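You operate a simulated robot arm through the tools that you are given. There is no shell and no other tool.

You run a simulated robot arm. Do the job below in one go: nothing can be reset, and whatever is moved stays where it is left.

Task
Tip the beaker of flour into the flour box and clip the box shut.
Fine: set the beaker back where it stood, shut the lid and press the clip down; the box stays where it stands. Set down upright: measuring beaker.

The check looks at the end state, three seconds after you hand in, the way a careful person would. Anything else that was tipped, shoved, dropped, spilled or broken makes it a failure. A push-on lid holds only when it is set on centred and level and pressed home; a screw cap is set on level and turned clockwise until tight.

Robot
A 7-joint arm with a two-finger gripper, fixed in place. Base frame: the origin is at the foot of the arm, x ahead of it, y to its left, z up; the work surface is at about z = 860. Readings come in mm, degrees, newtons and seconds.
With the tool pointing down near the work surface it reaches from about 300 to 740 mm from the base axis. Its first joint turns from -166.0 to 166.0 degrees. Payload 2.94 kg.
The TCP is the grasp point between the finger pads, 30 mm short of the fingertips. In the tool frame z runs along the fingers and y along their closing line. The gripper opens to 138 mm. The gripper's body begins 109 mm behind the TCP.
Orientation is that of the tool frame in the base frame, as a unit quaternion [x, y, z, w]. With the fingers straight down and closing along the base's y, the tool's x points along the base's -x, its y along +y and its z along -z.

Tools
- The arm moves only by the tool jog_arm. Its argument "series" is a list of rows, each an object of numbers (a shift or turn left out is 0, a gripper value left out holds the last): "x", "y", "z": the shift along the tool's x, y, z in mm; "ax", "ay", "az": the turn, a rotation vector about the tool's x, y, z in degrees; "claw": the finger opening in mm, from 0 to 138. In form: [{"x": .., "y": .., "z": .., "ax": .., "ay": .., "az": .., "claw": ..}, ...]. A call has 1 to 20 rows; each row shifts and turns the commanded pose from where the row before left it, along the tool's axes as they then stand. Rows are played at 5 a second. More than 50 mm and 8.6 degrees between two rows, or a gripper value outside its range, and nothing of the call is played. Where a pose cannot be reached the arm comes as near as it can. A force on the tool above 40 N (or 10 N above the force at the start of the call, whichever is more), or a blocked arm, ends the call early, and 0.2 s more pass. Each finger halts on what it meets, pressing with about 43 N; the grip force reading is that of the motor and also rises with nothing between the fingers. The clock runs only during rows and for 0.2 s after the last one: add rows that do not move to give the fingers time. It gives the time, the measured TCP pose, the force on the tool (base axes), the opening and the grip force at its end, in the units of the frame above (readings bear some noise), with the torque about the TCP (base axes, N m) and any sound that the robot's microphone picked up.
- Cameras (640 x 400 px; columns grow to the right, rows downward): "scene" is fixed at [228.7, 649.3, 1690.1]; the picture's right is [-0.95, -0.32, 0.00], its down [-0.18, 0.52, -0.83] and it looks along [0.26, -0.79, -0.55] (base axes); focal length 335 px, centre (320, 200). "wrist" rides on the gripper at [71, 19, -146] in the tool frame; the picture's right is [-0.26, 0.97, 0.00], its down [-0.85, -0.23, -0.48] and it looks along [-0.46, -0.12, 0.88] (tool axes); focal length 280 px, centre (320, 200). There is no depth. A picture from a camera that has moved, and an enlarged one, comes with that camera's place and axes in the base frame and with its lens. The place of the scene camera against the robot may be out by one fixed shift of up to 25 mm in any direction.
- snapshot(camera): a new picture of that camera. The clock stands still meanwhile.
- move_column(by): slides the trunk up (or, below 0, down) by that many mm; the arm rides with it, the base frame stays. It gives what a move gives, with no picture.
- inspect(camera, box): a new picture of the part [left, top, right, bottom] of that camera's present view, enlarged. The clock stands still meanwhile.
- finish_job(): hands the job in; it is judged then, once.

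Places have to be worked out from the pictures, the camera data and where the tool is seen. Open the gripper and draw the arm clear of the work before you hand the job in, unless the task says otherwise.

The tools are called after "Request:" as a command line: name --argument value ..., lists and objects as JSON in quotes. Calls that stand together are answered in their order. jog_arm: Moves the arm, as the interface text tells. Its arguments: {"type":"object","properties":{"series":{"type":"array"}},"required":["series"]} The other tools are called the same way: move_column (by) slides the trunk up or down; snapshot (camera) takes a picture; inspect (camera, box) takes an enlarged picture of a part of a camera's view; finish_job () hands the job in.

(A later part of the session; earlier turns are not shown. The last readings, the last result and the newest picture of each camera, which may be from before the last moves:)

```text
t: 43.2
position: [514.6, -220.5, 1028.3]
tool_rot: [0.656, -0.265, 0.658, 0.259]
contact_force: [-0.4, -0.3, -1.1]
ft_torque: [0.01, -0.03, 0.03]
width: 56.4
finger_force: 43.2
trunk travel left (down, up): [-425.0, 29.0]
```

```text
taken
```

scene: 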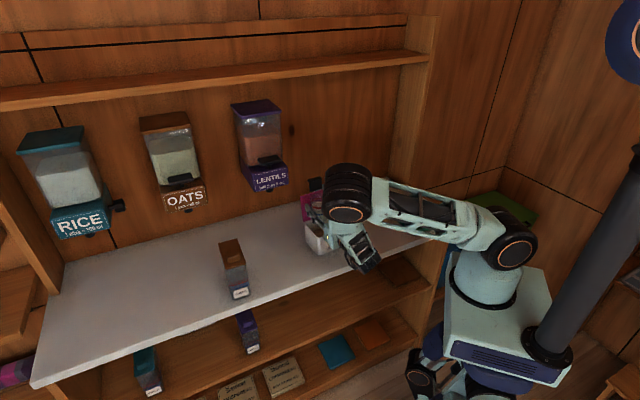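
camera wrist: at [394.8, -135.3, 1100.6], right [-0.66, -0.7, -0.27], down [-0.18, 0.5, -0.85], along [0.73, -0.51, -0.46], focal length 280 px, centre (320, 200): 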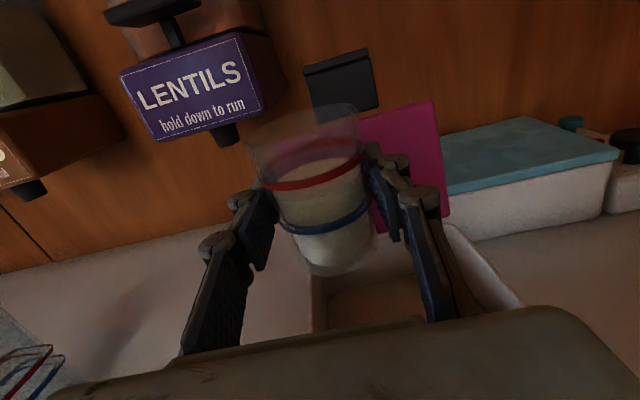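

The beaker stands over the beaker-side half of the box. I begin rolling slowly towards -l, 35° first, and check.

Request:
jog_arm --series '[{"az": 4}, {"az": 5}, {"az": 5}, {"az": 5}, {"az": 5}, {"az": 5}, {"az": 6}, {}]'

Request:
snapshot --camera "wrist"

Request:
snapshot --camera "scene"

```text
t: 45.0
position: [512.9, -221.9, 1027.7]
tool_rot: [0.546, -0.45, 0.705, 0.051]
contact_force: [0.5, 0.4, -0.6]
ft_torque: [-0.01, 0.02, -0.02]
width: 56.4
finger_force: 42.9
trunk travel left (down, up): [-425.0, 29.0]
```

```text
taken
camera wrist: at [368.5, -162.6, 1076.1], right [-0.44, -0.46, -0.77], down [0.12, 0.82, -0.56], along [0.89, -0.34, -0.3], focal length 280 px, centre (320, 200)
```

wrist: 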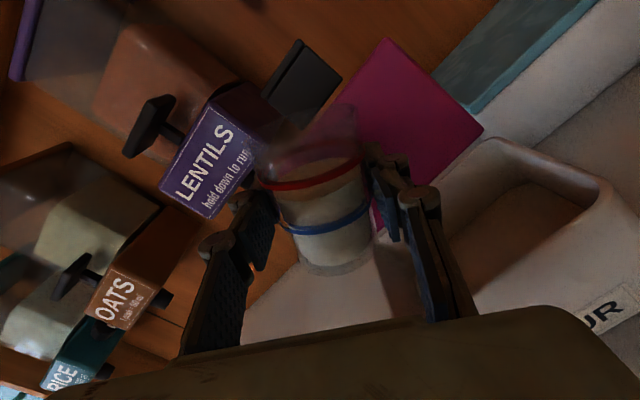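

```text
taken
```

scene: 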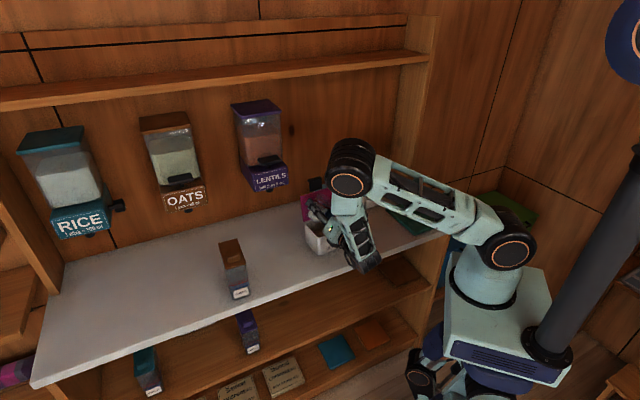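

The tilt goes the right way (35° towards -l) and nothing has spilled. I continue to about 65° while lowering 13 mm.

Request:
jog_arm --series '[{"az": 5, "x": -4, "y": 3}, {"az": 5, "x": -4, "y": 4}, {"az": 5, "x": -1, "y": 3}, {"az": 5}, {"az": 5}, {"az": 5}, {}, {}]'

Request:
snapshot --camera "wrist"

Request:
inspect --camera "scene" --box '[270, 160, 390, 280]'

```text
t: 46.8
position: [511.9, -223.8, 1013.6]
tool_rot: [0.41, -0.576, 0.694, -0.134]
contact_force: [0.8, 0.5, -1.8]
ft_torque: [-0.02, 0.0, -0.01]
width: 56.4
finger_force: 43.1
trunk travel left (down, up): [-425.0, 29.0]
```

```text
taken
camera wrist: at [356.9, -175.5, 1027.2], right [-0.11, -0.12, -0.99], down [0.25, 0.96, -0.14], along [0.96, -0.27, -0.08], focal length 280 px, centre (320, 200)
```

wrist: 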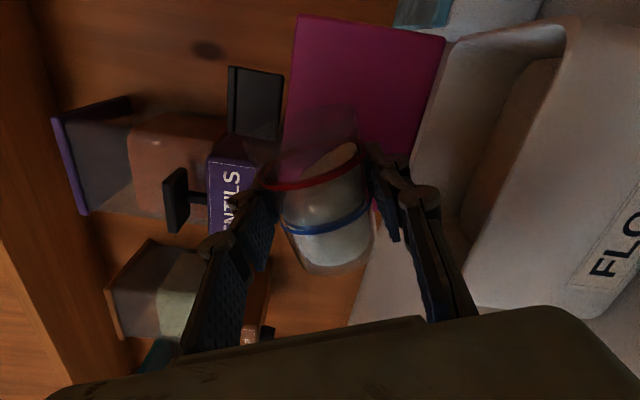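

```text
3.33 times, centred on (330, 220) of scene
camera zoom: at [228.7, 649.3, 1690.1], right [-0.95, -0.32, 0.0], down [-0.18, 0.52, -0.83], along [0.26, -0.79, -0.55], focal length 1117 px, centre (287, 133)
```

zoom: 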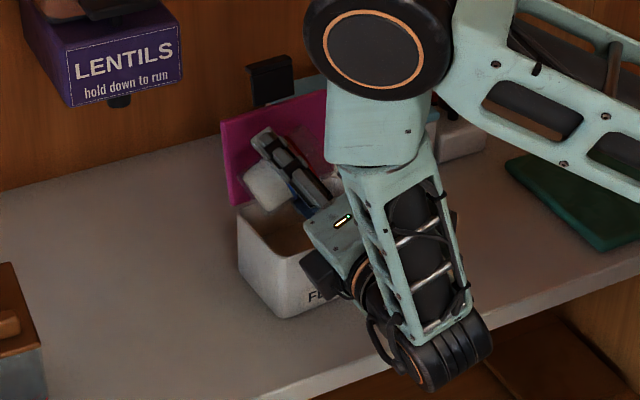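

The flour is now sliding towards the low lip, which is over the middle of the box. I continue to 95° slowly with pauses.

Request:
jog_arm --series '[{"az": 4}, {"az": 4}, {"az": 4}, {}, {"az": 4}, {"az": 4}, {"az": 4}, {}, {"az": 3}, {"az": 3}, {}, {}]'

Request:
snapshot --camera "wrist"

Request:
inspect --camera "scene" --box '[270, 160, 390, 280]'

```text
t: 49.4
position: [512.8, -222.6, 1015.0]
tool_rot: [-0.248, 0.663, -0.635, 0.309]
contact_force: [0.2, 0.4, -0.5]
ft_torque: [-0.02, 0.03, -0.02]
width: 56.3
finger_force: 42.4
trunk travel left (down, up): [-425.0, 29.0]
```

```text
taken
camera wrist: at [359.9, -172.5, 990.0], right [0.24, 0.25, -0.94], down [0.22, 0.92, 0.31], along [0.94, -0.28, 0.17], focal length 280 px, centre (320, 200)
```

wrist: 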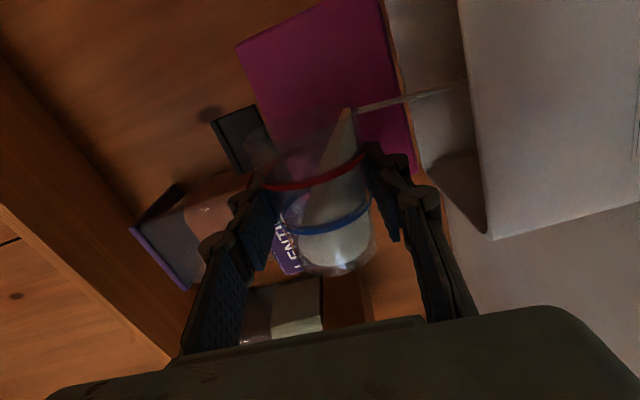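

```text
3.33 times, centred on (330, 220) of scene
camera zoom: at [228.7, 649.3, 1690.1], right [-0.95, -0.32, 0.0], down [-0.18, 0.52, -0.83], along [0.26, -0.79, -0.55], focal length 1117 px, centre (287, 133)
```

zoom: 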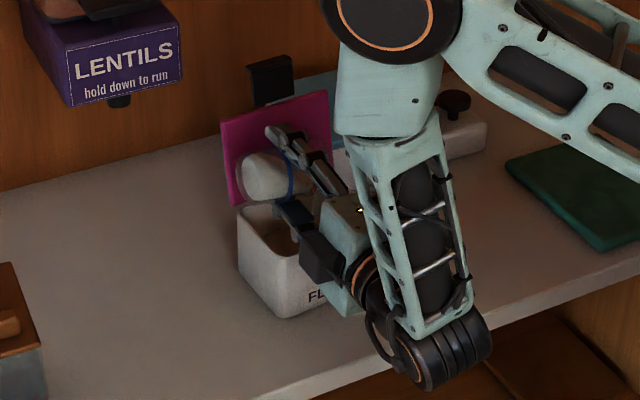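

A thin stream of flour is falling from the lip into the box. I hold this tilt for a couple of seconds and look again.

Request:
jog_arm --series '[{}, {}, {}, {}, {}, {}, {}, {}, {}, {}]'

Request:
snapshot --camera "wrist"

```text
t: 51.6
position: [513.4, -222.2, 1014.7]
tool_rot: [-0.249, 0.662, -0.635, 0.31]
contact_force: [1.1, 0.6, -0.8]
ft_torque: [0.01, 0.01, 0.0]
width: 56.2
finger_force: 43.1
trunk travel left (down, up): [-425.0, 29.0]
```

```text
taken
camera wrist: at [359.8, -172.5, 990.0], right [0.24, 0.25, -0.94], down [0.22, 0.92, 0.31], along [0.94, -0.28, 0.17], focal length 280 px, centre (320, 200)
```

wrist: 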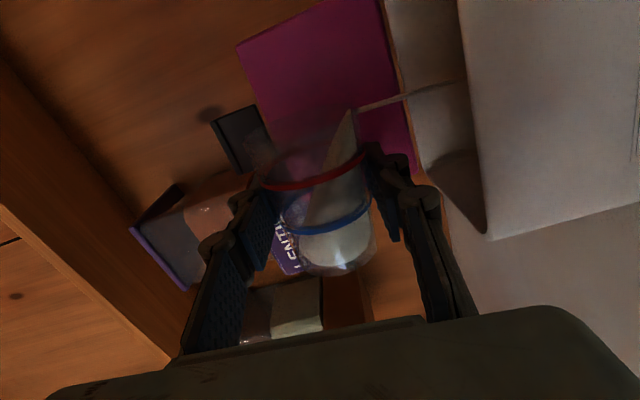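

The flour in the beaker is decreasing and the stream still lands inside the box. I tilt on to about 115° in small steps with pauses.

Request:
jog_arm --series '[{"az": 3}, {}, {"az": 3}, {}, {"az": 3}, {}, {"az": 3}, {}, {"az": 3}, {}, {"az": 3}, {}, {"az": 2}, {}, {}, {}, {}, {}, {}, {}]'

Request:
snapshot --camera "wrist"

Request:
inspect --camera "scene" --box '[270, 160, 390, 280]'

```text
t: 55.8
position: [511.9, -222.5, 1013.7]
tool_rot: [-0.13, 0.695, -0.573, 0.415]
contact_force: [-0.1, -0.8, -0.6]
ft_torque: [-0.03, 0.02, 0.01]
width: 56.3
finger_force: 42.4
trunk travel left (down, up): [-425.0, 29.0]
```

```text
taken
camera wrist: at [368.2, -162.6, 967.7], right [0.45, 0.47, -0.76], down [0.12, 0.81, 0.57], along [0.89, -0.34, 0.31], focal length 280 px, centre (320, 200)
```

wrist: 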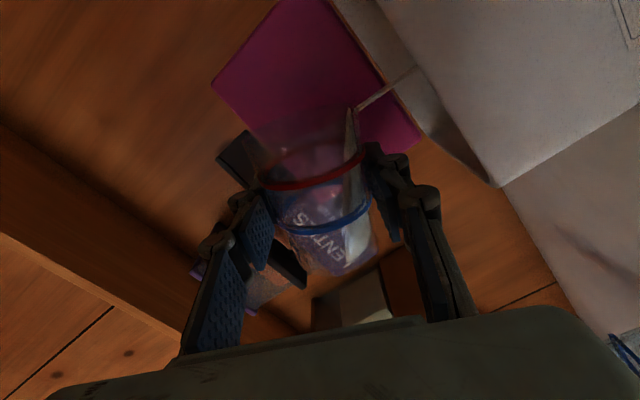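

```text
3.33 times, centred on (330, 220) of scene
camera zoom: at [228.7, 649.3, 1690.1], right [-0.95, -0.32, 0.0], down [-0.18, 0.52, -0.83], along [0.26, -0.79, -0.55], focal length 1117 px, centre (287, 133)
```

zoom: 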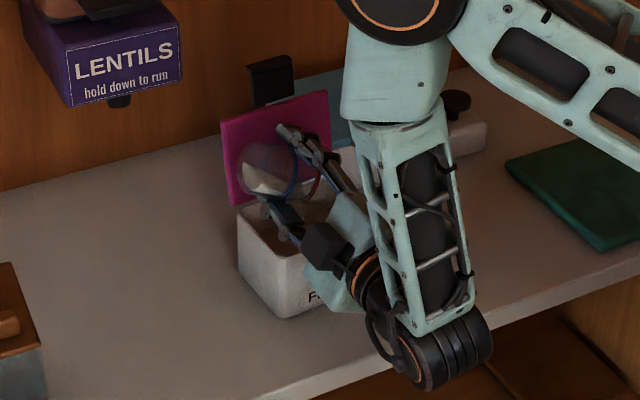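

Only a thin wedge of flour remains. I carry on to about 145° in small steps with pauses.

Request:
jog_arm --series '[{"az": 3}, {}, {"az": 3}, {}, {"az": 3}, {}, {"az": 3}, {}, {"az": 3}, {}, {"az": 3}, {}, {"az": 4}, {}, {"az": 4}, {}, {"az": 4}, {}, {}, {}]'

Request:
snapshot --camera "wrist"

Request:
inspect --camera "scene" --box '[270, 160, 390, 280]'

```text
t: 60.0
position: [512.6, -222.1, 1013.6]
tool_rot: [0.055, 0.705, -0.447, 0.549]
contact_force: [-0.4, -1.0, -0.6]
ft_torque: [0.01, -0.02, -0.01]
width: 56.2
finger_force: 42.7
trunk travel left (down, up): [-425.0, 29.0]
```

```text
taken
camera wrist: at [390.0, -140.4, 946.2], right [0.65, 0.68, -0.33], down [-0.14, 0.54, 0.83], along [0.75, -0.49, 0.45], focal length 280 px, centre (320, 200)
```

wrist: 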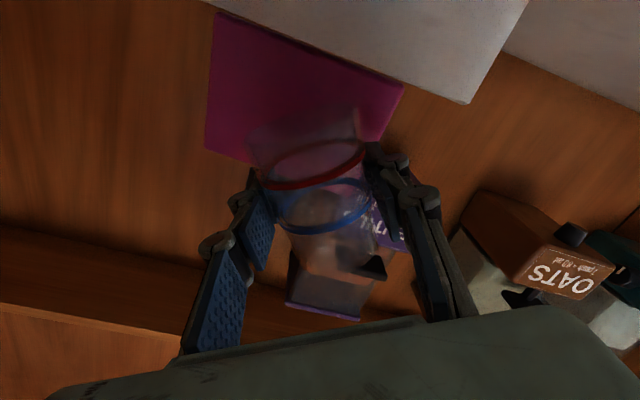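

```text
3.33 times, centred on (330, 220) of scene
camera zoom: at [228.7, 649.3, 1690.1], right [-0.95, -0.32, 0.0], down [-0.18, 0.52, -0.83], along [0.26, -0.79, -0.55], focal length 1117 px, centre (287, 133)
```

zoom: 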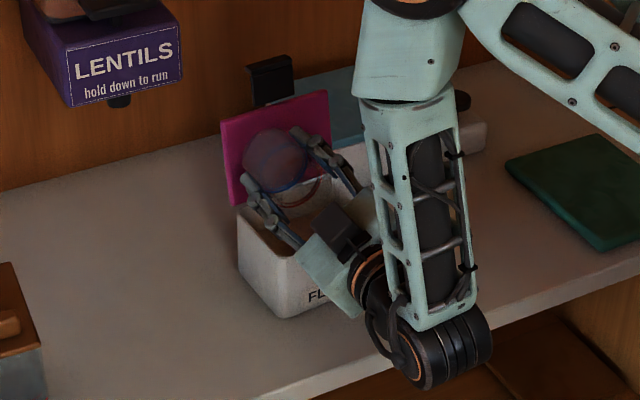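

The beaker looks empty at 145°. I enlarge it to check for residue.

Request:
inspect --camera "wrist" --box '[230, 90, 410, 300]'

Request:
jog_arm --series '[{"az": 4}, {"az": 4}, {}, {}, {}, {}, {}, {}]'

Request:
inspect --camera "wrist" --box '[230, 90, 410, 300]'

```text
1.90 times, centred on (320, 195) of wrist
camera zoom: at [390.0, -140.4, 946.2], right [0.65, 0.68, -0.33], down [-0.14, 0.54, 0.83], along [0.75, -0.49, 0.45], focal length 534 px, centre (320, 210)
```

zoom: 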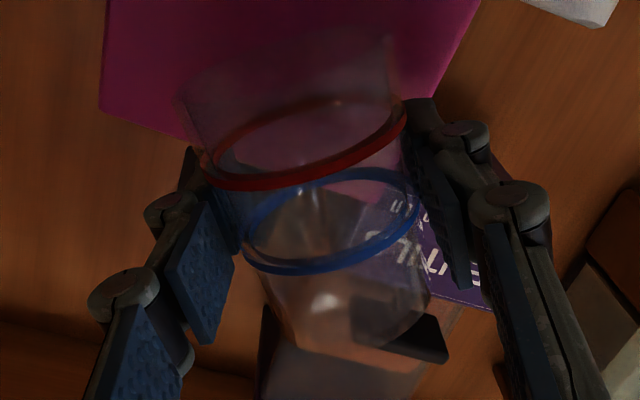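

```text
t: 61.8
position: [513.3, -223.0, 1013.4]
tool_rot: [0.104, 0.699, -0.407, 0.578]
contact_force: [0.4, -0.2, -1.0]
ft_torque: [-0.05, 0.0, -0.03]
width: 56.2
finger_force: 43.4
trunk travel left (down, up): [-425.0, 29.0]
```

```text
1.90 times, centred on (320, 195) of wrist
camera zoom: at [396.6, -133.5, 943.7], right [0.68, 0.71, -0.2], down [-0.23, 0.45, 0.86], along [0.7, -0.54, 0.47], focal length 534 px, centre (320, 210)
```

zoom: 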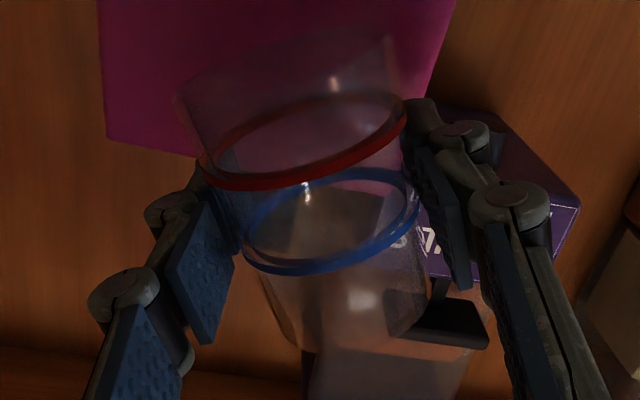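

The beaker is empty. I roll it back upright by the 153° I turned it.

Request:
jog_arm --series '[{"az": -7.5}, {"az": -7.5}, {"az": -7.5}, {"az": -7.5}, {"az": -7.5}, {"az": -7.5}, {"az": -8}, {"az": -8}, {"az": -8}, {"az": -8}, {"az": -8}, {"az": -8}, {"az": -8}, {"az": -8}, {"az": -8}, {"az": -8}, {"az": -8}, {"az": -8}, {"az": -8}, {"az": -4}]'

Request:
snapshot --camera "wrist"

Request:
inspect --camera "scene" --box '[210, 160, 390, 280]'

```text
t: 66.0
position: [512.1, -222.6, 1015.2]
tool_rot: [0.656, -0.264, 0.657, 0.262]
contact_force: [0.3, 0.8, -0.5]
ft_torque: [-0.02, -0.01, 0.03]
width: 56.2
finger_force: 43.1
trunk travel left (down, up): [-425.0, 29.0]
```

```text
taken
camera wrist: at [393.4, -136.9, 1086.7], right [-0.66, -0.7, -0.27], down [-0.18, 0.5, -0.85], along [0.73, -0.51, -0.46], focal length 280 px, centre (320, 200)
```

wrist: 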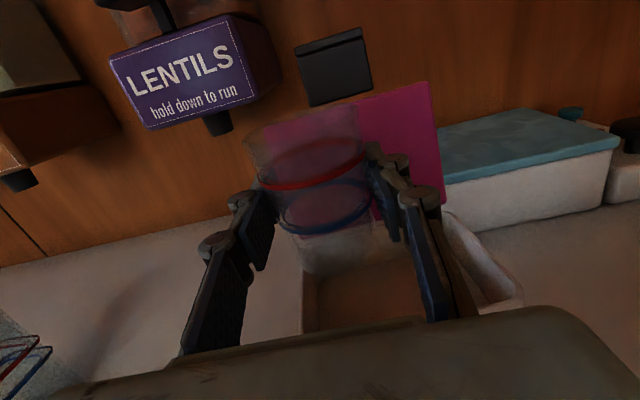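

```text
3.33 times, centred on (300, 220) of scene
camera zoom: at [228.7, 649.3, 1690.1], right [-0.95, -0.32, 0.0], down [-0.18, 0.52, -0.83], along [0.26, -0.79, -0.55], focal length 1117 px, centre (387, 133)
```

zoom: 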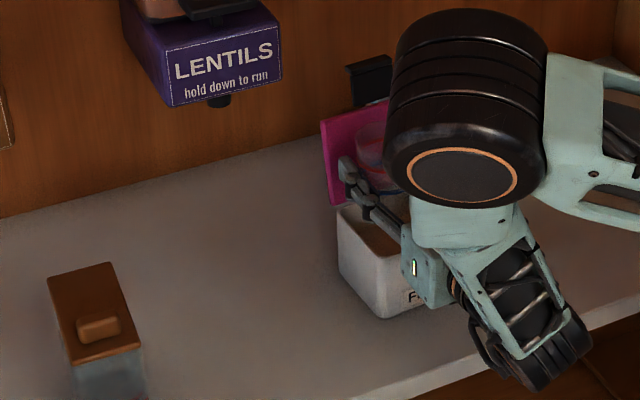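

Upright again with the same orientation as at the grasp. I back out 45 mm and then carry the beaker sideways to above its original spot.

Request:
jog_arm --series '[{"z": -15, "x": 2}, {"z": -15, "x": 2}, {"z": -15.5, "x": 2}, {"y": -12}, {"y": -22}, {"y": -24}, {"y": -24}, {"y": -24}, {"y": -24}, {"y": -22}, {"y": -12}, {"y": -7}, {}]'

Request:
snapshot --camera "wrist"

Request:
inspect --camera "scene" --box '[210, 160, 390, 280]'

```text
t: 68.8
position: [597.3, -67.3, 1021.6]
tool_rot: [0.655, -0.265, 0.658, 0.259]
contact_force: [0.0, 0.3, -0.2]
ft_torque: [0.0, 0.0, -0.01]
width: 56.3
finger_force: 43.2
trunk travel left (down, up): [-425.0, 29.0]
```

```text
taken
camera wrist: at [477.7, 18.9, 1093.4], right [-0.66, -0.7, -0.27], down [-0.18, 0.5, -0.85], along [0.73, -0.51, -0.46], focal length 280 px, centre (320, 200)
```

wrist: 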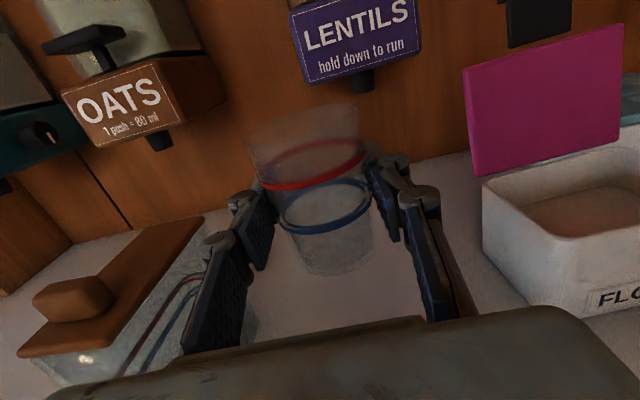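

```text
3.33 times, centred on (300, 220) of scene
camera zoom: at [228.7, 649.3, 1690.1], right [-0.95, -0.32, 0.0], down [-0.18, 0.52, -0.83], along [0.26, -0.79, -0.55], focal length 1117 px, centre (387, 133)
```

zoom: 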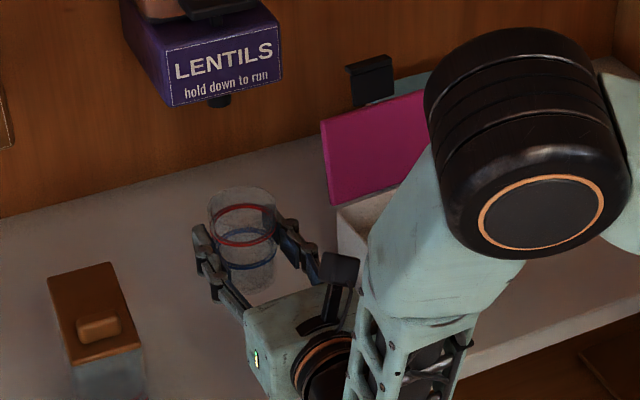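

It's back over its original spot. I lower it almost to the surface and then the last millimetres slowly, watching the force.

Request:
jog_arm --series '[{"x": -25}, {"x": -30}, {"x": -30}, {"x": -18}, {"x": -8}, {}, {}]'

Request:
jog_arm --series '[{"x": -1.5}, {"x": -1.5}, {"x": -1}, {}, {}]'

```text
t: 70.4
position: [595.6, -66.6, 911.0]
tool_rot: [0.656, -0.264, 0.658, 0.26]
contact_force: [0.5, 0.8, -0.6]
ft_torque: [0.0, -0.02, -0.02]
width: 56.3
finger_force: 43.1
trunk travel left (down, up): [-425.0, 29.0]
```

```text
t: 71.6
position: [596.9, -68.0, 906.3]
tool_rot: [0.656, -0.264, 0.658, 0.26]
contact_force: [-0.4, -0.1, -1.0]
ft_torque: [-0.01, 0.0, 0.0]
width: 56.3
finger_force: 43.6
trunk travel left (down, up): [-425.0, 29.0]
```

No contact yet at 906.3. I lower in 0.5–1 mm steps until the force shows support.

Request:
jog_arm --series '[{"x": -0.7}, {}, {}]'

Request:
jog_arm --series '[{"x": -0.7}, {}, {}]'

```text
t: 72.4
position: [596.7, -67.9, 906.1]
tool_rot: [0.656, -0.264, 0.657, 0.261]
contact_force: [-0.1, -0.2, -0.5]
ft_torque: [0.0, -0.03, 0.01]
width: 56.4
finger_force: 43.4
trunk travel left (down, up): [-425.0, 29.0]
```

```text
t: 73.2
position: [596.8, -66.8, 904.7]
tool_rot: [0.656, -0.264, 0.658, 0.26]
contact_force: [-0.7, 0.8, -0.6]
ft_torque: [0.0, -0.02, 0.01]
width: 56.1
finger_force: 42.9
trunk travel left (down, up): [-425.0, 29.0]
```

Still no support force. I continue in 0.7 mm steps.

Request:
jog_arm --series '[{"x": -0.7}, {}, {}]'

Request:
jog_arm --series '[{"x": -0.7}, {}, {}]'

Request:
inspect --camera "scene" --box '[230, 200, 330, 290]'

```text
t: 74.0
position: [597.1, -67.4, 904.3]
tool_rot: [0.656, -0.264, 0.658, 0.26]
contact_force: [-0.8, 0.1, -1.4]
ft_torque: [-0.02, -0.01, 0.01]
width: 56.2
finger_force: 42.5
trunk travel left (down, up): [-425.0, 29.0]
```

```text
t: 74.8
position: [597.2, -65.9, 904.8]
tool_rot: [0.656, -0.264, 0.657, 0.261]
contact_force: [-0.6, 0.3, 0.3]
ft_torque: [0.02, 0.02, -0.01]
width: 56.8
finger_force: 42.9
trunk travel left (down, up): [-425.0, 29.0]
```

```text
4.44 times, centred on (280, 245) of scene
camera zoom: at [228.7, 649.3, 1690.1], right [-0.95, -0.32, 0.0], down [-0.18, 0.52, -0.83], along [0.26, -0.79, -0.55], focal length 1490 px, centre (498, 0)
```

zoom: 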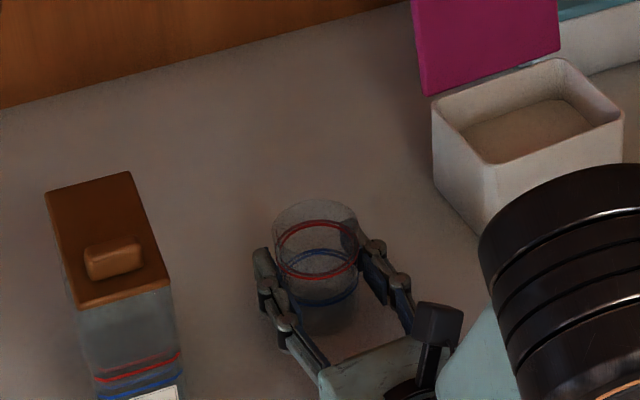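

Readings are around 904.5 with the force shifting slightly up; one or two more small steps to confirm it is on the surface.

Request:
jog_arm --series '[{"x": -0.7}, {}, {}]'

Request:
jog_arm --series '[{"x": -0.7}, {}, {}]'

```text
t: 75.6
position: [598.8, -65.5, 902.8]
tool_rot: [0.655, -0.264, 0.658, 0.26]
contact_force: [0.1, -1.0, 2.6]
ft_torque: [0.0, 0.09, 0.04]
width: 56.2
finger_force: 43.4
trunk travel left (down, up): [-425.0, 29.0]
```

```text
t: 76.4
position: [598.5, -66.1, 903.8]
tool_rot: [0.655, -0.264, 0.659, 0.259]
contact_force: [1.0, -0.2, 7.6]
ft_torque: [-0.02, 0.1, 0.01]
width: 56.3
finger_force: 43.0
trunk travel left (down, up): [-425.0, 29.0]
```

Now it's firmly on the surface (7.6 N up). I relieve 1 mm and open the fingers evenly.

Request:
jog_arm --series '[{"x": 0.8}, {}, {"claw": 60}, {"claw": 66}, {"claw": 76}, {"claw": 90}, {"claw": 100}, {}, {}]'

Request:
snapshot --camera "wrist"

Request:
inspect --camera "scene" --box '[230, 200, 330, 290]'

```text
t: 78.4
position: [598.2, -67.2, 903.4]
tool_rot: [0.656, -0.264, 0.658, 0.261]
contact_force: [0.7, -0.1, -0.4]
ft_torque: [0.02, -0.01, 0.01]
width: 100.2
finger_force: 0.1
trunk travel left (down, up): [-425.0, 29.0]
```

```text
taken
camera wrist: at [478.7, 19.2, 975.2], right [-0.66, -0.7, -0.27], down [-0.18, 0.5, -0.85], along [0.73, -0.51, -0.46], focal length 280 px, centre (320, 200)
```

wrist: 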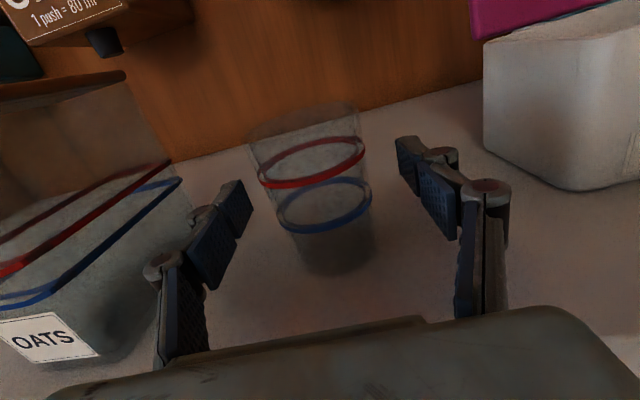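

```text
4.44 times, centred on (280, 245) of scene
camera zoom: at [228.7, 649.3, 1690.1], right [-0.95, -0.32, 0.0], down [-0.18, 0.52, -0.83], along [0.26, -0.79, -0.55], focal length 1490 px, centre (498, 0)
```

zoom: 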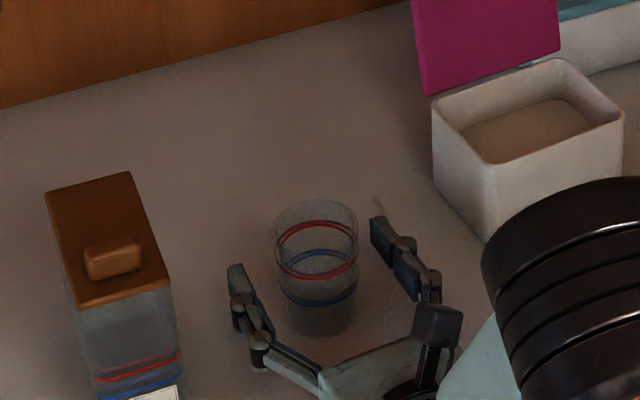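

The beaker stands upright on its spot. I draw the gripper straight back 120 mm, then rise.

Request:
jog_arm --series '[{"z": -15}, {"z": -25}, {"z": -40}, {"z": -40}, {"x": 40}, {"x": 45}, {"x": 45}, {"x": 45}, {}]'

Request:
snapshot --camera "wrist"

Request:
snapshot --camera "scene"

```text
t: 80.4
position: [509.3, 14.5, 1080.0]
tool_rot: [0.656, -0.263, 0.658, 0.26]
contact_force: [-0.6, -0.7, 0.6]
ft_torque: [0.0, 0.01, -0.01]
width: 100.2
finger_force: 0.0
trunk travel left (down, up): [-425.0, 29.0]
```

```text
taken
camera wrist: at [390.2, 101.4, 1151.7], right [-0.66, -0.7, -0.27], down [-0.18, 0.5, -0.85], along [0.73, -0.51, -0.46], focal length 280 px, centre (320, 200)
```

wrist: 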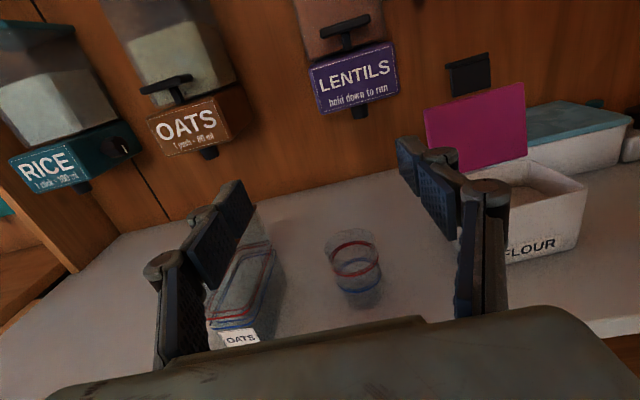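

```text
taken
```

scene: 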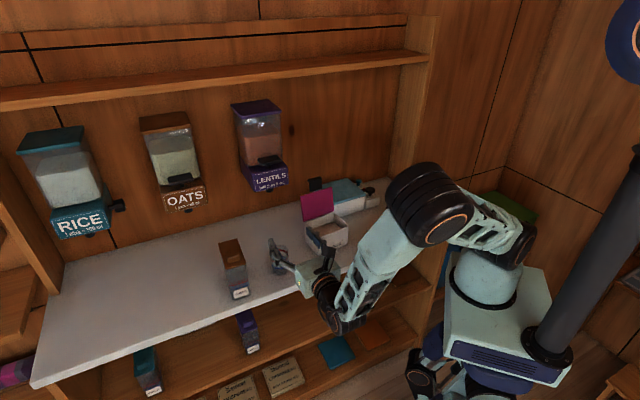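

The flour is in the box and the beaker stands clean on its spot. Next is the lid: I'll bring the tool vertical behind the lid with the fingers straddling the clip and push it forwards. First I rise and pitch the tool down.

Request:
jog_arm --series '[{"x": 40}, {"x": 40}, {"x": 40}, {"ay": -8.2}, {"ay": -8.2}, {"ay": -8.2}, {"ay": -8.2}, {"ay": -8.2}, {"ay": -8.2}, {"ay": -8.2}, {"ay": -8.2}, {"ay": -8.2}, {"ay": -8.2}, {"ay": -8.0}, {}]'

Request:
snapshot --camera "wrist"

Request:
snapshot --camera "scene"

```text
t: 83.6
position: [509.6, 14.6, 1198.3]
tool_rot: [0.929, -0.37, 0.0, -0.003]
contact_force: [0.7, -0.1, 1.2]
ft_torque: [0.04, 0.0, 0.01]
width: 100.3
finger_force: 0.0
trunk travel left (down, up): [-425.0, 29.0]
```

```text
taken
camera wrist: at [547.0, -49.5, 1344.9], right [-0.85, -0.52, -0.01], down [-0.46, 0.75, 0.48], along [-0.24, 0.41, -0.88], focal length 280 px, centre (320, 200)
```

wrist: 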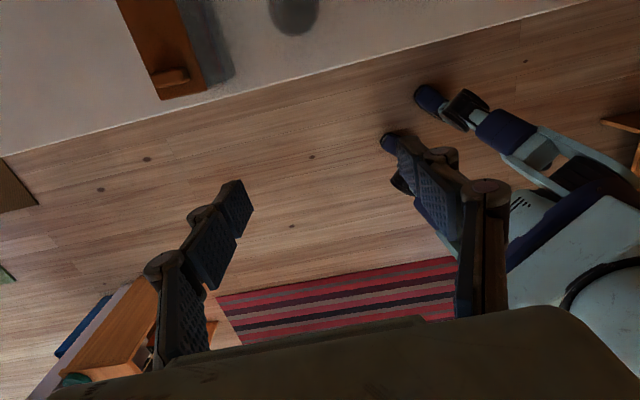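

```text
taken
```

scene: 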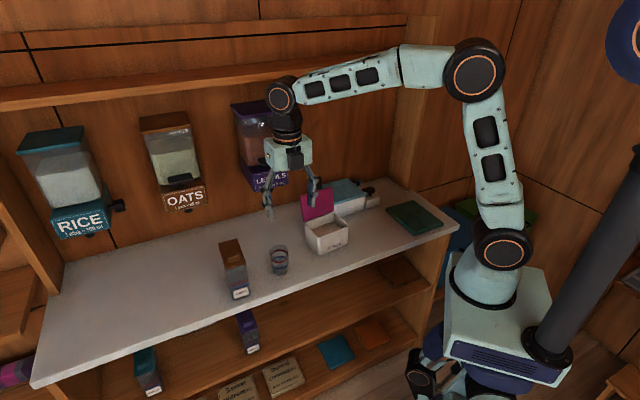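

The tool is vertical with the camera on the wall side. I move along the counter until level with the box, then partly over it, and look at the lid and clip.

Request:
jog_arm --series '[{"az": -2, "y": 39}, {"y": 45}, {"y": 45}, {"y": 45}, {"y": 21}, {"x": 45}, {"x": 45}, {"x": 45}, {}]'

Request:
snapshot --camera "wrist"

Request:
snapshot --camera "scene"

```text
t: 85.6
position: [479.1, -220.8, 1198.5]
tool_rot: [0.935, -0.355, 0.002, -0.003]
contact_force: [0.4, 0.1, 0.3]
ft_torque: [0.01, 0.0, 0.01]
width: 100.3
finger_force: 0.1
trunk travel left (down, up): [-425.0, 29.0]
```

```text
taken
camera wrist: at [520.1, -283.4, 1345.8], right [-0.84, -0.55, -0.01], down [-0.49, 0.73, 0.48], along [-0.26, 0.4, -0.88], focal length 280 px, centre (320, 200)
```

wrist: 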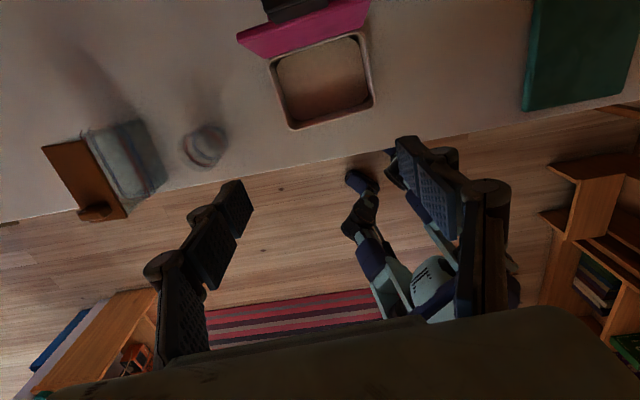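

```text
taken
```

scene: 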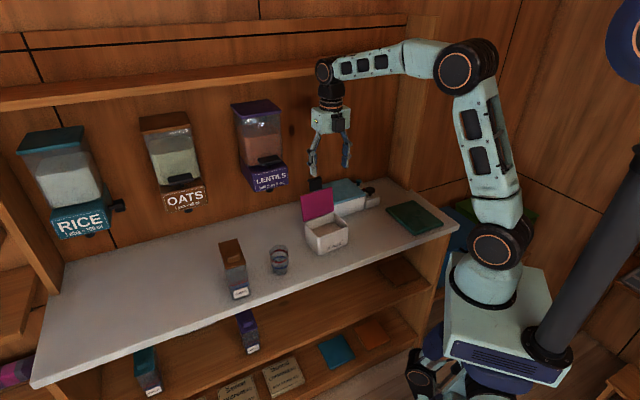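

Good overhead view of box, lid edge and clip. I enlarge it to measure where the lid top and clip are.

Request:
inspect --camera "wrist" --box '[220, 0, 400, 140]'

Request:
inspect --camera "scene" --box '[280, 165, 380, 265]'

```text
2.86 times, centred on (310, 70) of wrist
camera zoom: at [520.1, -283.4, 1345.8], right [-0.84, -0.55, -0.01], down [-0.49, 0.73, 0.48], along [-0.26, 0.4, -0.88], focal length 801 px, centre (349, 571)
```

zoom: 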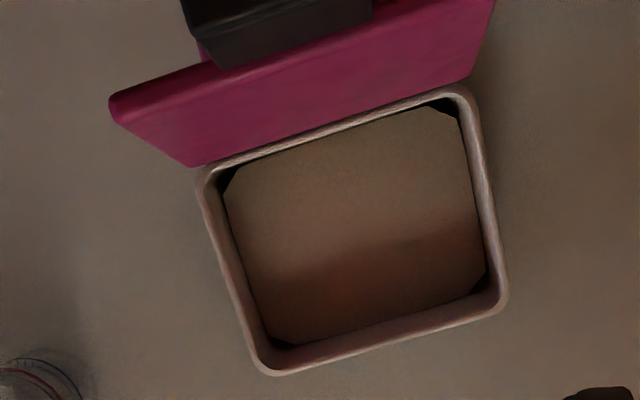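

```text
4.00 times, centred on (330, 215) of scene
camera zoom: at [228.7, 649.3, 1690.1], right [-0.95, -0.32, 0.0], down [-0.18, 0.52, -0.83], along [0.26, -0.79, -0.55], focal length 1341 px, centre (280, 140)
```

zoom: 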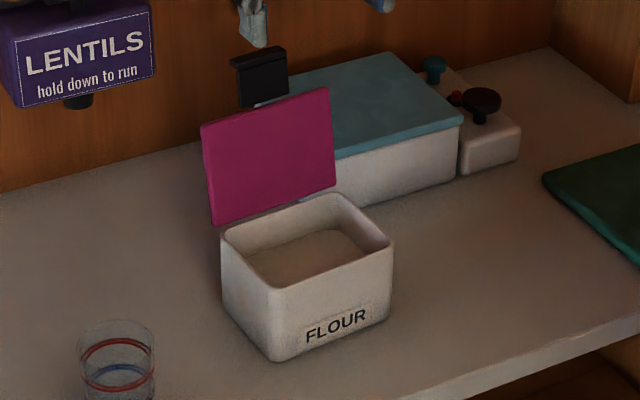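

Box centre measures (495,-248), unmoved, with flour visible inside. The lid's free edge is about 71 mm behind the centre, and the clip spans about ±22 mm at its middle. I open to 90 mm so the fingers straddle the clip, and move over behind the lid at a safe height.

Request:
jog_arm --series '[{"y": 10, "claw": 90}, {"x": 35}, {"x": 35}, {"x": 35}, {"x": 35}, {}]'

Request:
snapshot --camera "wrist"

Request:
snapshot --camera "scene"

```text
t: 87.0
position: [579.0, -321.2, 1198.7]
tool_rot: [0.935, -0.355, 0.001, -0.004]
contact_force: [0.8, 0.1, 0.0]
ft_torque: [0.04, -0.01, 0.01]
width: 90.0
finger_force: 0.1
trunk travel left (down, up): [-425.0, 29.0]
```

```text
taken
camera wrist: at [619.2, -384.4, 1345.8], right [-0.84, -0.55, -0.01], down [-0.48, 0.73, 0.48], along [-0.26, 0.4, -0.88], focal length 280 px, centre (320, 200)
```

wrist: 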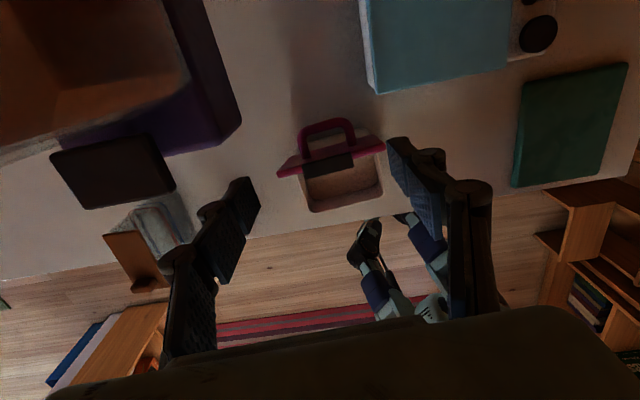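

```text
taken
```

scene: 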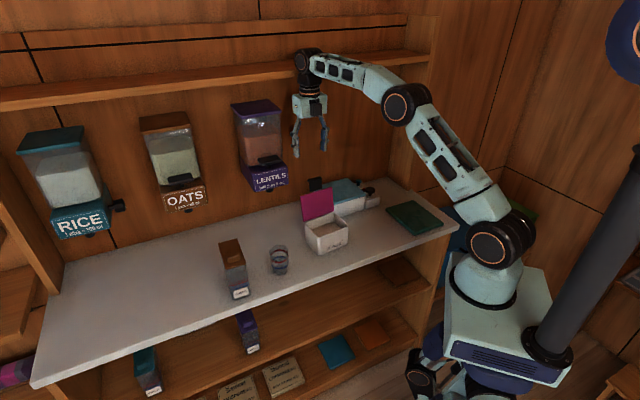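

There's a pink handle on the outer side of the lid that I couldn't see before. I enlarge this view.

Request:
inspect --camera "wrist" --box '[260, 100, 400, 220]'

Request:
inspect --camera "wrist" --box '[0, 0, 320, 220]'

```text
3.33 times, centred on (330, 160) of wrist
camera zoom: at [619.2, -384.4, 1345.8], right [-0.84, -0.55, -0.01], down [-0.48, 0.73, 0.48], along [-0.26, 0.4, -0.88], focal length 935 px, centre (287, 333)
```

zoom: 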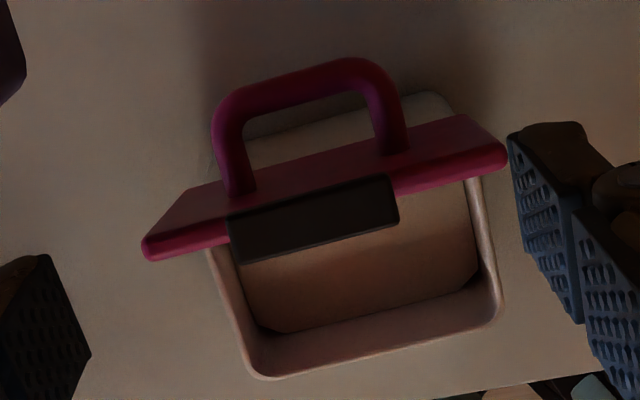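

```text
1.82 times, centred on (160, 110) of wrist
camera zoom: at [619.2, -384.4, 1345.8], right [-0.84, -0.55, -0.01], down [-0.48, 0.73, 0.48], along [-0.26, 0.4, -0.88], focal length 510 px, centre (611, 364)
```

zoom: 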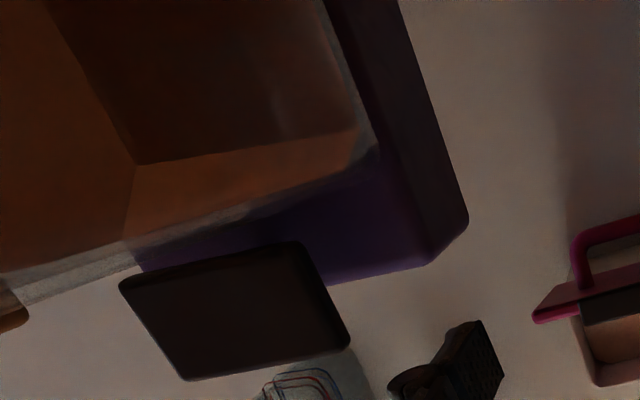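

The handle arch sticks out behind the lid, within ±37 mm of the middle. I open to 100 mm so the fingers straddle clip and handle (lid half-width ≈65 mm), shift slightly away from the LENTILS dispenser, and descend partway.

Request:
jog_arm --series '[{"x": -9, "y": 5, "claw": 100}, {}, {"z": 35}, {"z": 35}, {}]'

Request:
snapshot --camera "wrist"

Request:
inspect --camera "scene" --box '[230, 90, 390, 260]'

```text
t: 88.2
position: [569.9, -320.0, 1127.2]
tool_rot: [0.935, -0.354, 0.001, -0.003]
contact_force: [0.2, 0.0, 0.2]
ft_torque: [-0.01, 0.02, -0.01]
width: 100.2
finger_force: 0.2
trunk travel left (down, up): [-425.0, 29.0]
```

```text
taken
camera wrist: at [609.0, -381.8, 1274.3], right [-0.84, -0.55, -0.01], down [-0.48, 0.73, 0.48], along [-0.26, 0.4, -0.88], focal length 280 px, centre (320, 200)
```

wrist: 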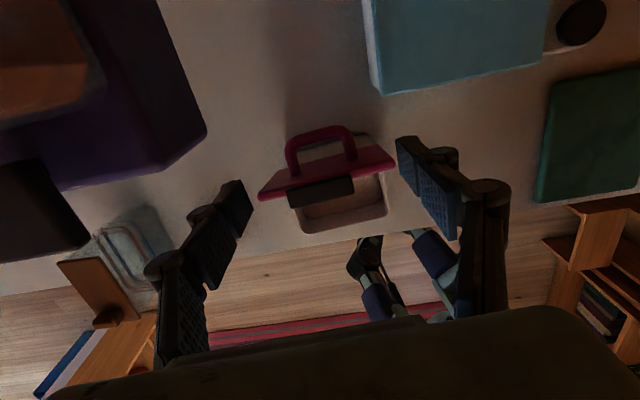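

```text
2.35 times, centred on (310, 175) of scene
camera zoom: at [228.7, 649.3, 1690.1], right [-0.95, -0.32, 0.0], down [-0.18, 0.52, -0.83], along [0.26, -0.79, -0.55], focal length 789 px, centre (344, 259)
```

zoom: 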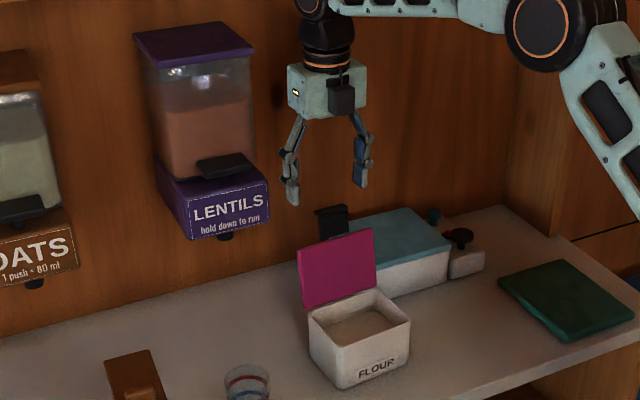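

The fingers line up just inside the lid's ends, outside handle and clip. I descend to TCP z≈1030 (tips near 1000) behind the lid.

Request:
jog_arm --series '[{"y": -2, "z": 25}, {"z": 25}, {"z": 25}, {"z": 22}, {}]'

Request:
snapshot --camera "wrist"

Request:
inspect --camera "scene" --box '[230, 110, 390, 270]'

```text
t: 89.4
position: [573.2, -316.1, 1029.4]
tool_rot: [0.935, -0.355, 0.002, -0.003]
contact_force: [0.0, -0.4, -0.2]
ft_torque: [0.0, 0.03, 0.01]
width: 100.0
finger_force: 0.1
trunk travel left (down, up): [-425.0, 29.0]
```

```text
taken
camera wrist: at [611.4, -378.5, 1176.3], right [-0.84, -0.55, -0.01], down [-0.48, 0.73, 0.48], along [-0.26, 0.4, -0.88], focal length 280 px, centre (320, 200)
```

wrist: 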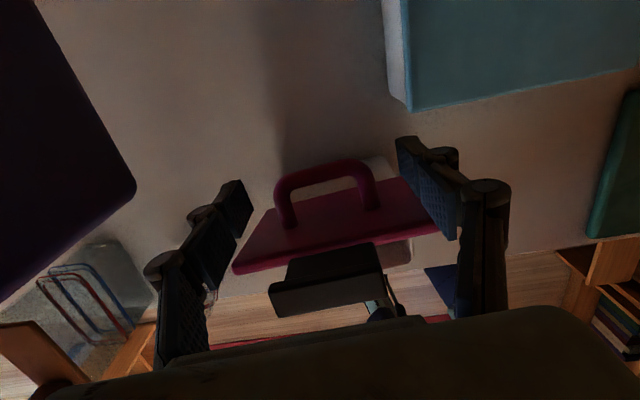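

```text
2.50 times, centred on (310, 190) of scene
camera zoom: at [228.7, 649.3, 1690.1], right [-0.95, -0.32, 0.0], down [-0.18, 0.52, -0.83], along [0.26, -0.79, -0.55], focal length 838 px, centre (345, 225)
```

zoom: 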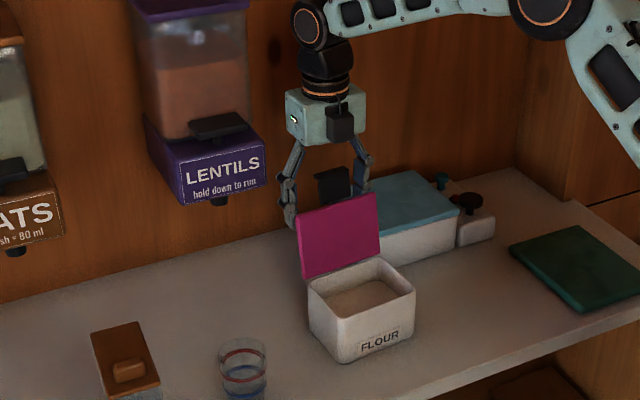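

Fingers are behind the lid, one on each side of the clip and handle. I push slowly towards the front, 40 mm first, watching force.

Request:
jog_arm --series '[{"x": -5}, {"x": -5}, {"x": -5}, {"x": -5}, {"x": -5}, {"x": -5}, {"x": -5}, {"x": -5}, {}]'

Request:
snapshot --camera "wrist"

Request:
inspect --camera "scene" --box '[230, 110, 390, 270]'

```text
t: 91.4
position: [539.7, -290.7, 1029.1]
tool_rot: [0.935, -0.355, 0.001, -0.003]
contact_force: [0.4, 0.3, 0.2]
ft_torque: [-0.01, 0.02, 0.0]
width: 99.9
finger_force: 0.1
trunk travel left (down, up): [-425.0, 29.0]
```

```text
taken
camera wrist: at [579.6, -351.7, 1176.1], right [-0.84, -0.55, -0.01], down [-0.48, 0.73, 0.48], along [-0.26, 0.4, -0.88], focal length 280 px, centre (320, 200)
```

wrist: 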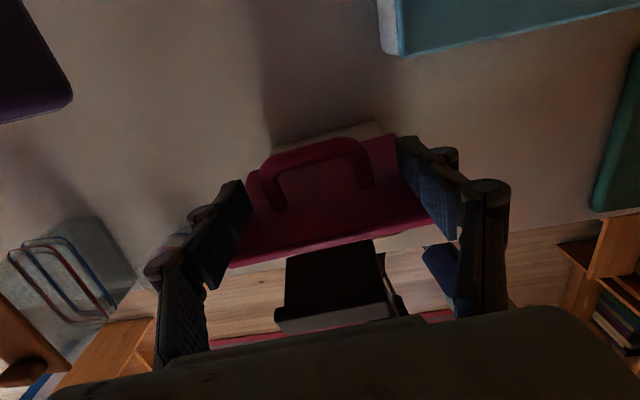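

```text
2.50 times, centred on (310, 190) of scene
camera zoom: at [228.7, 649.3, 1690.1], right [-0.95, -0.32, 0.0], down [-0.18, 0.52, -0.83], along [0.26, -0.79, -0.55], focal length 838 px, centre (345, 225)
```

zoom: 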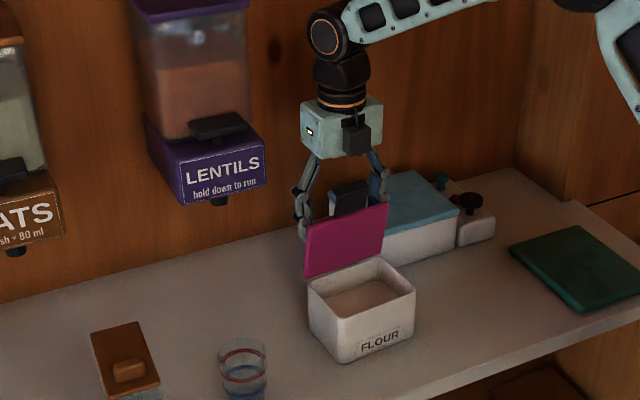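

The lid follows with hardly any force and the box hasn't moved. I continue another 45 mm.

Request:
jog_arm --series '[{"x": -5}, {"x": -5}, {"x": -5}, {"x": -5}, {"x": -5}, {"x": -5}, {"x": -5}, {"x": -5}, {"x": -5}, {}]'

Request:
snapshot --camera "wrist"

Request:
inspect --camera "scene" --box '[230, 110, 390, 270]'

```text
t: 93.6
position: [506.7, -260.5, 1029.7]
tool_rot: [0.935, -0.355, 0.002, -0.004]
contact_force: [0.2, -0.6, 0.3]
ft_torque: [0.02, -0.03, -0.02]
width: 100.1
finger_force: 0.0
trunk travel left (down, up): [-425.0, 29.0]
```

```text
taken
camera wrist: at [545.7, -322.6, 1177.0], right [-0.84, -0.55, -0.01], down [-0.48, 0.73, 0.48], along [-0.26, 0.4, -0.88], focal length 280 px, centre (320, 200)
```

wrist: 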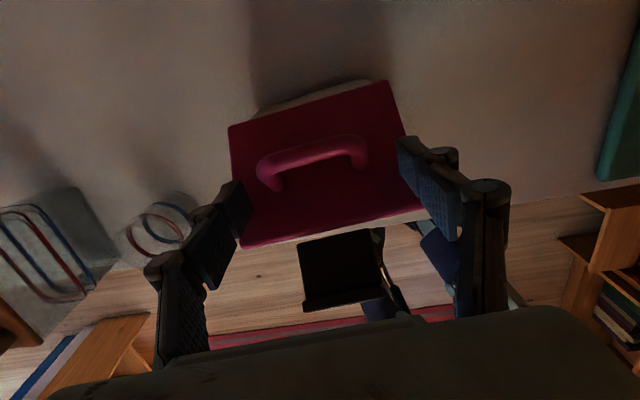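

```text
2.50 times, centred on (310, 190) of scene
camera zoom: at [228.7, 649.3, 1690.1], right [-0.95, -0.32, 0.0], down [-0.18, 0.52, -0.83], along [0.26, -0.79, -0.55], focal length 838 px, centre (345, 225)
```

zoom: 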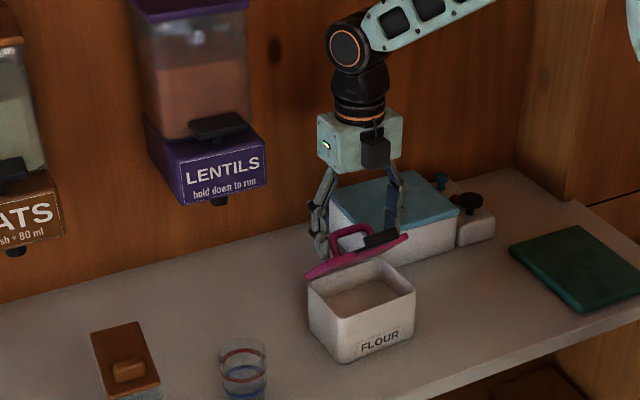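

The lid is about half closed and stays where it's pushed. I go 22 mm further and then start pressing it down with both fingertips.

Request:
jog_arm --series '[{"x": -5}, {"x": -5}, {"x": -5}, {"x": -5}, {"x": -2, "z": 3}, {"z": 5}, {"z": 5}, {"z": 5}, {"z": 5}, {}]'

Request:
snapshot --camera "wrist"

Request:
inspect --camera "scene" --box '[230, 110, 390, 270]'

```text
t: 95.8
position: [489.4, -244.8, 1008.2]
tool_rot: [0.935, -0.354, 0.002, -0.003]
contact_force: [0.2, 0.6, -0.5]
ft_torque: [0.02, 0.01, -0.05]
width: 99.7
finger_force: 0.1
trunk travel left (down, up): [-425.0, 29.0]
```

```text
taken
camera wrist: at [529.4, -307.3, 1153.9], right [-0.84, -0.55, -0.01], down [-0.48, 0.73, 0.48], along [-0.26, 0.4, -0.88], focal length 280 px, centre (320, 200)
```

wrist: 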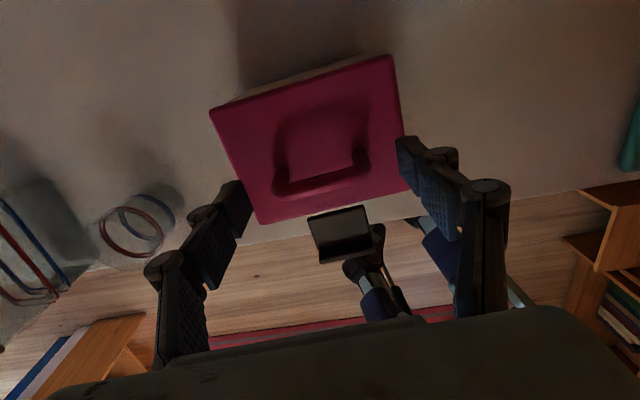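

```text
2.50 times, centred on (310, 190) of scene
camera zoom: at [228.7, 649.3, 1690.1], right [-0.95, -0.32, 0.0], down [-0.18, 0.52, -0.83], along [0.26, -0.79, -0.55], focal length 838 px, centre (345, 225)
```

zoom: 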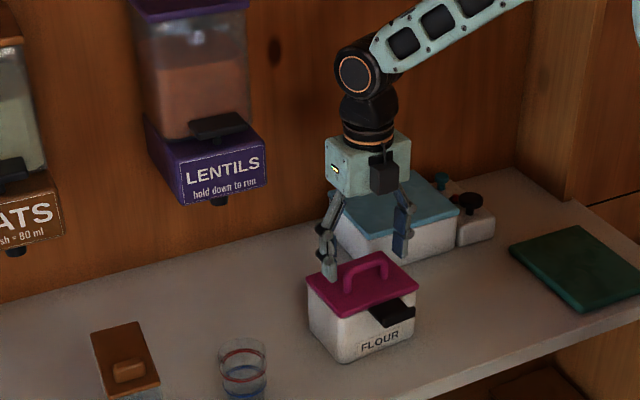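

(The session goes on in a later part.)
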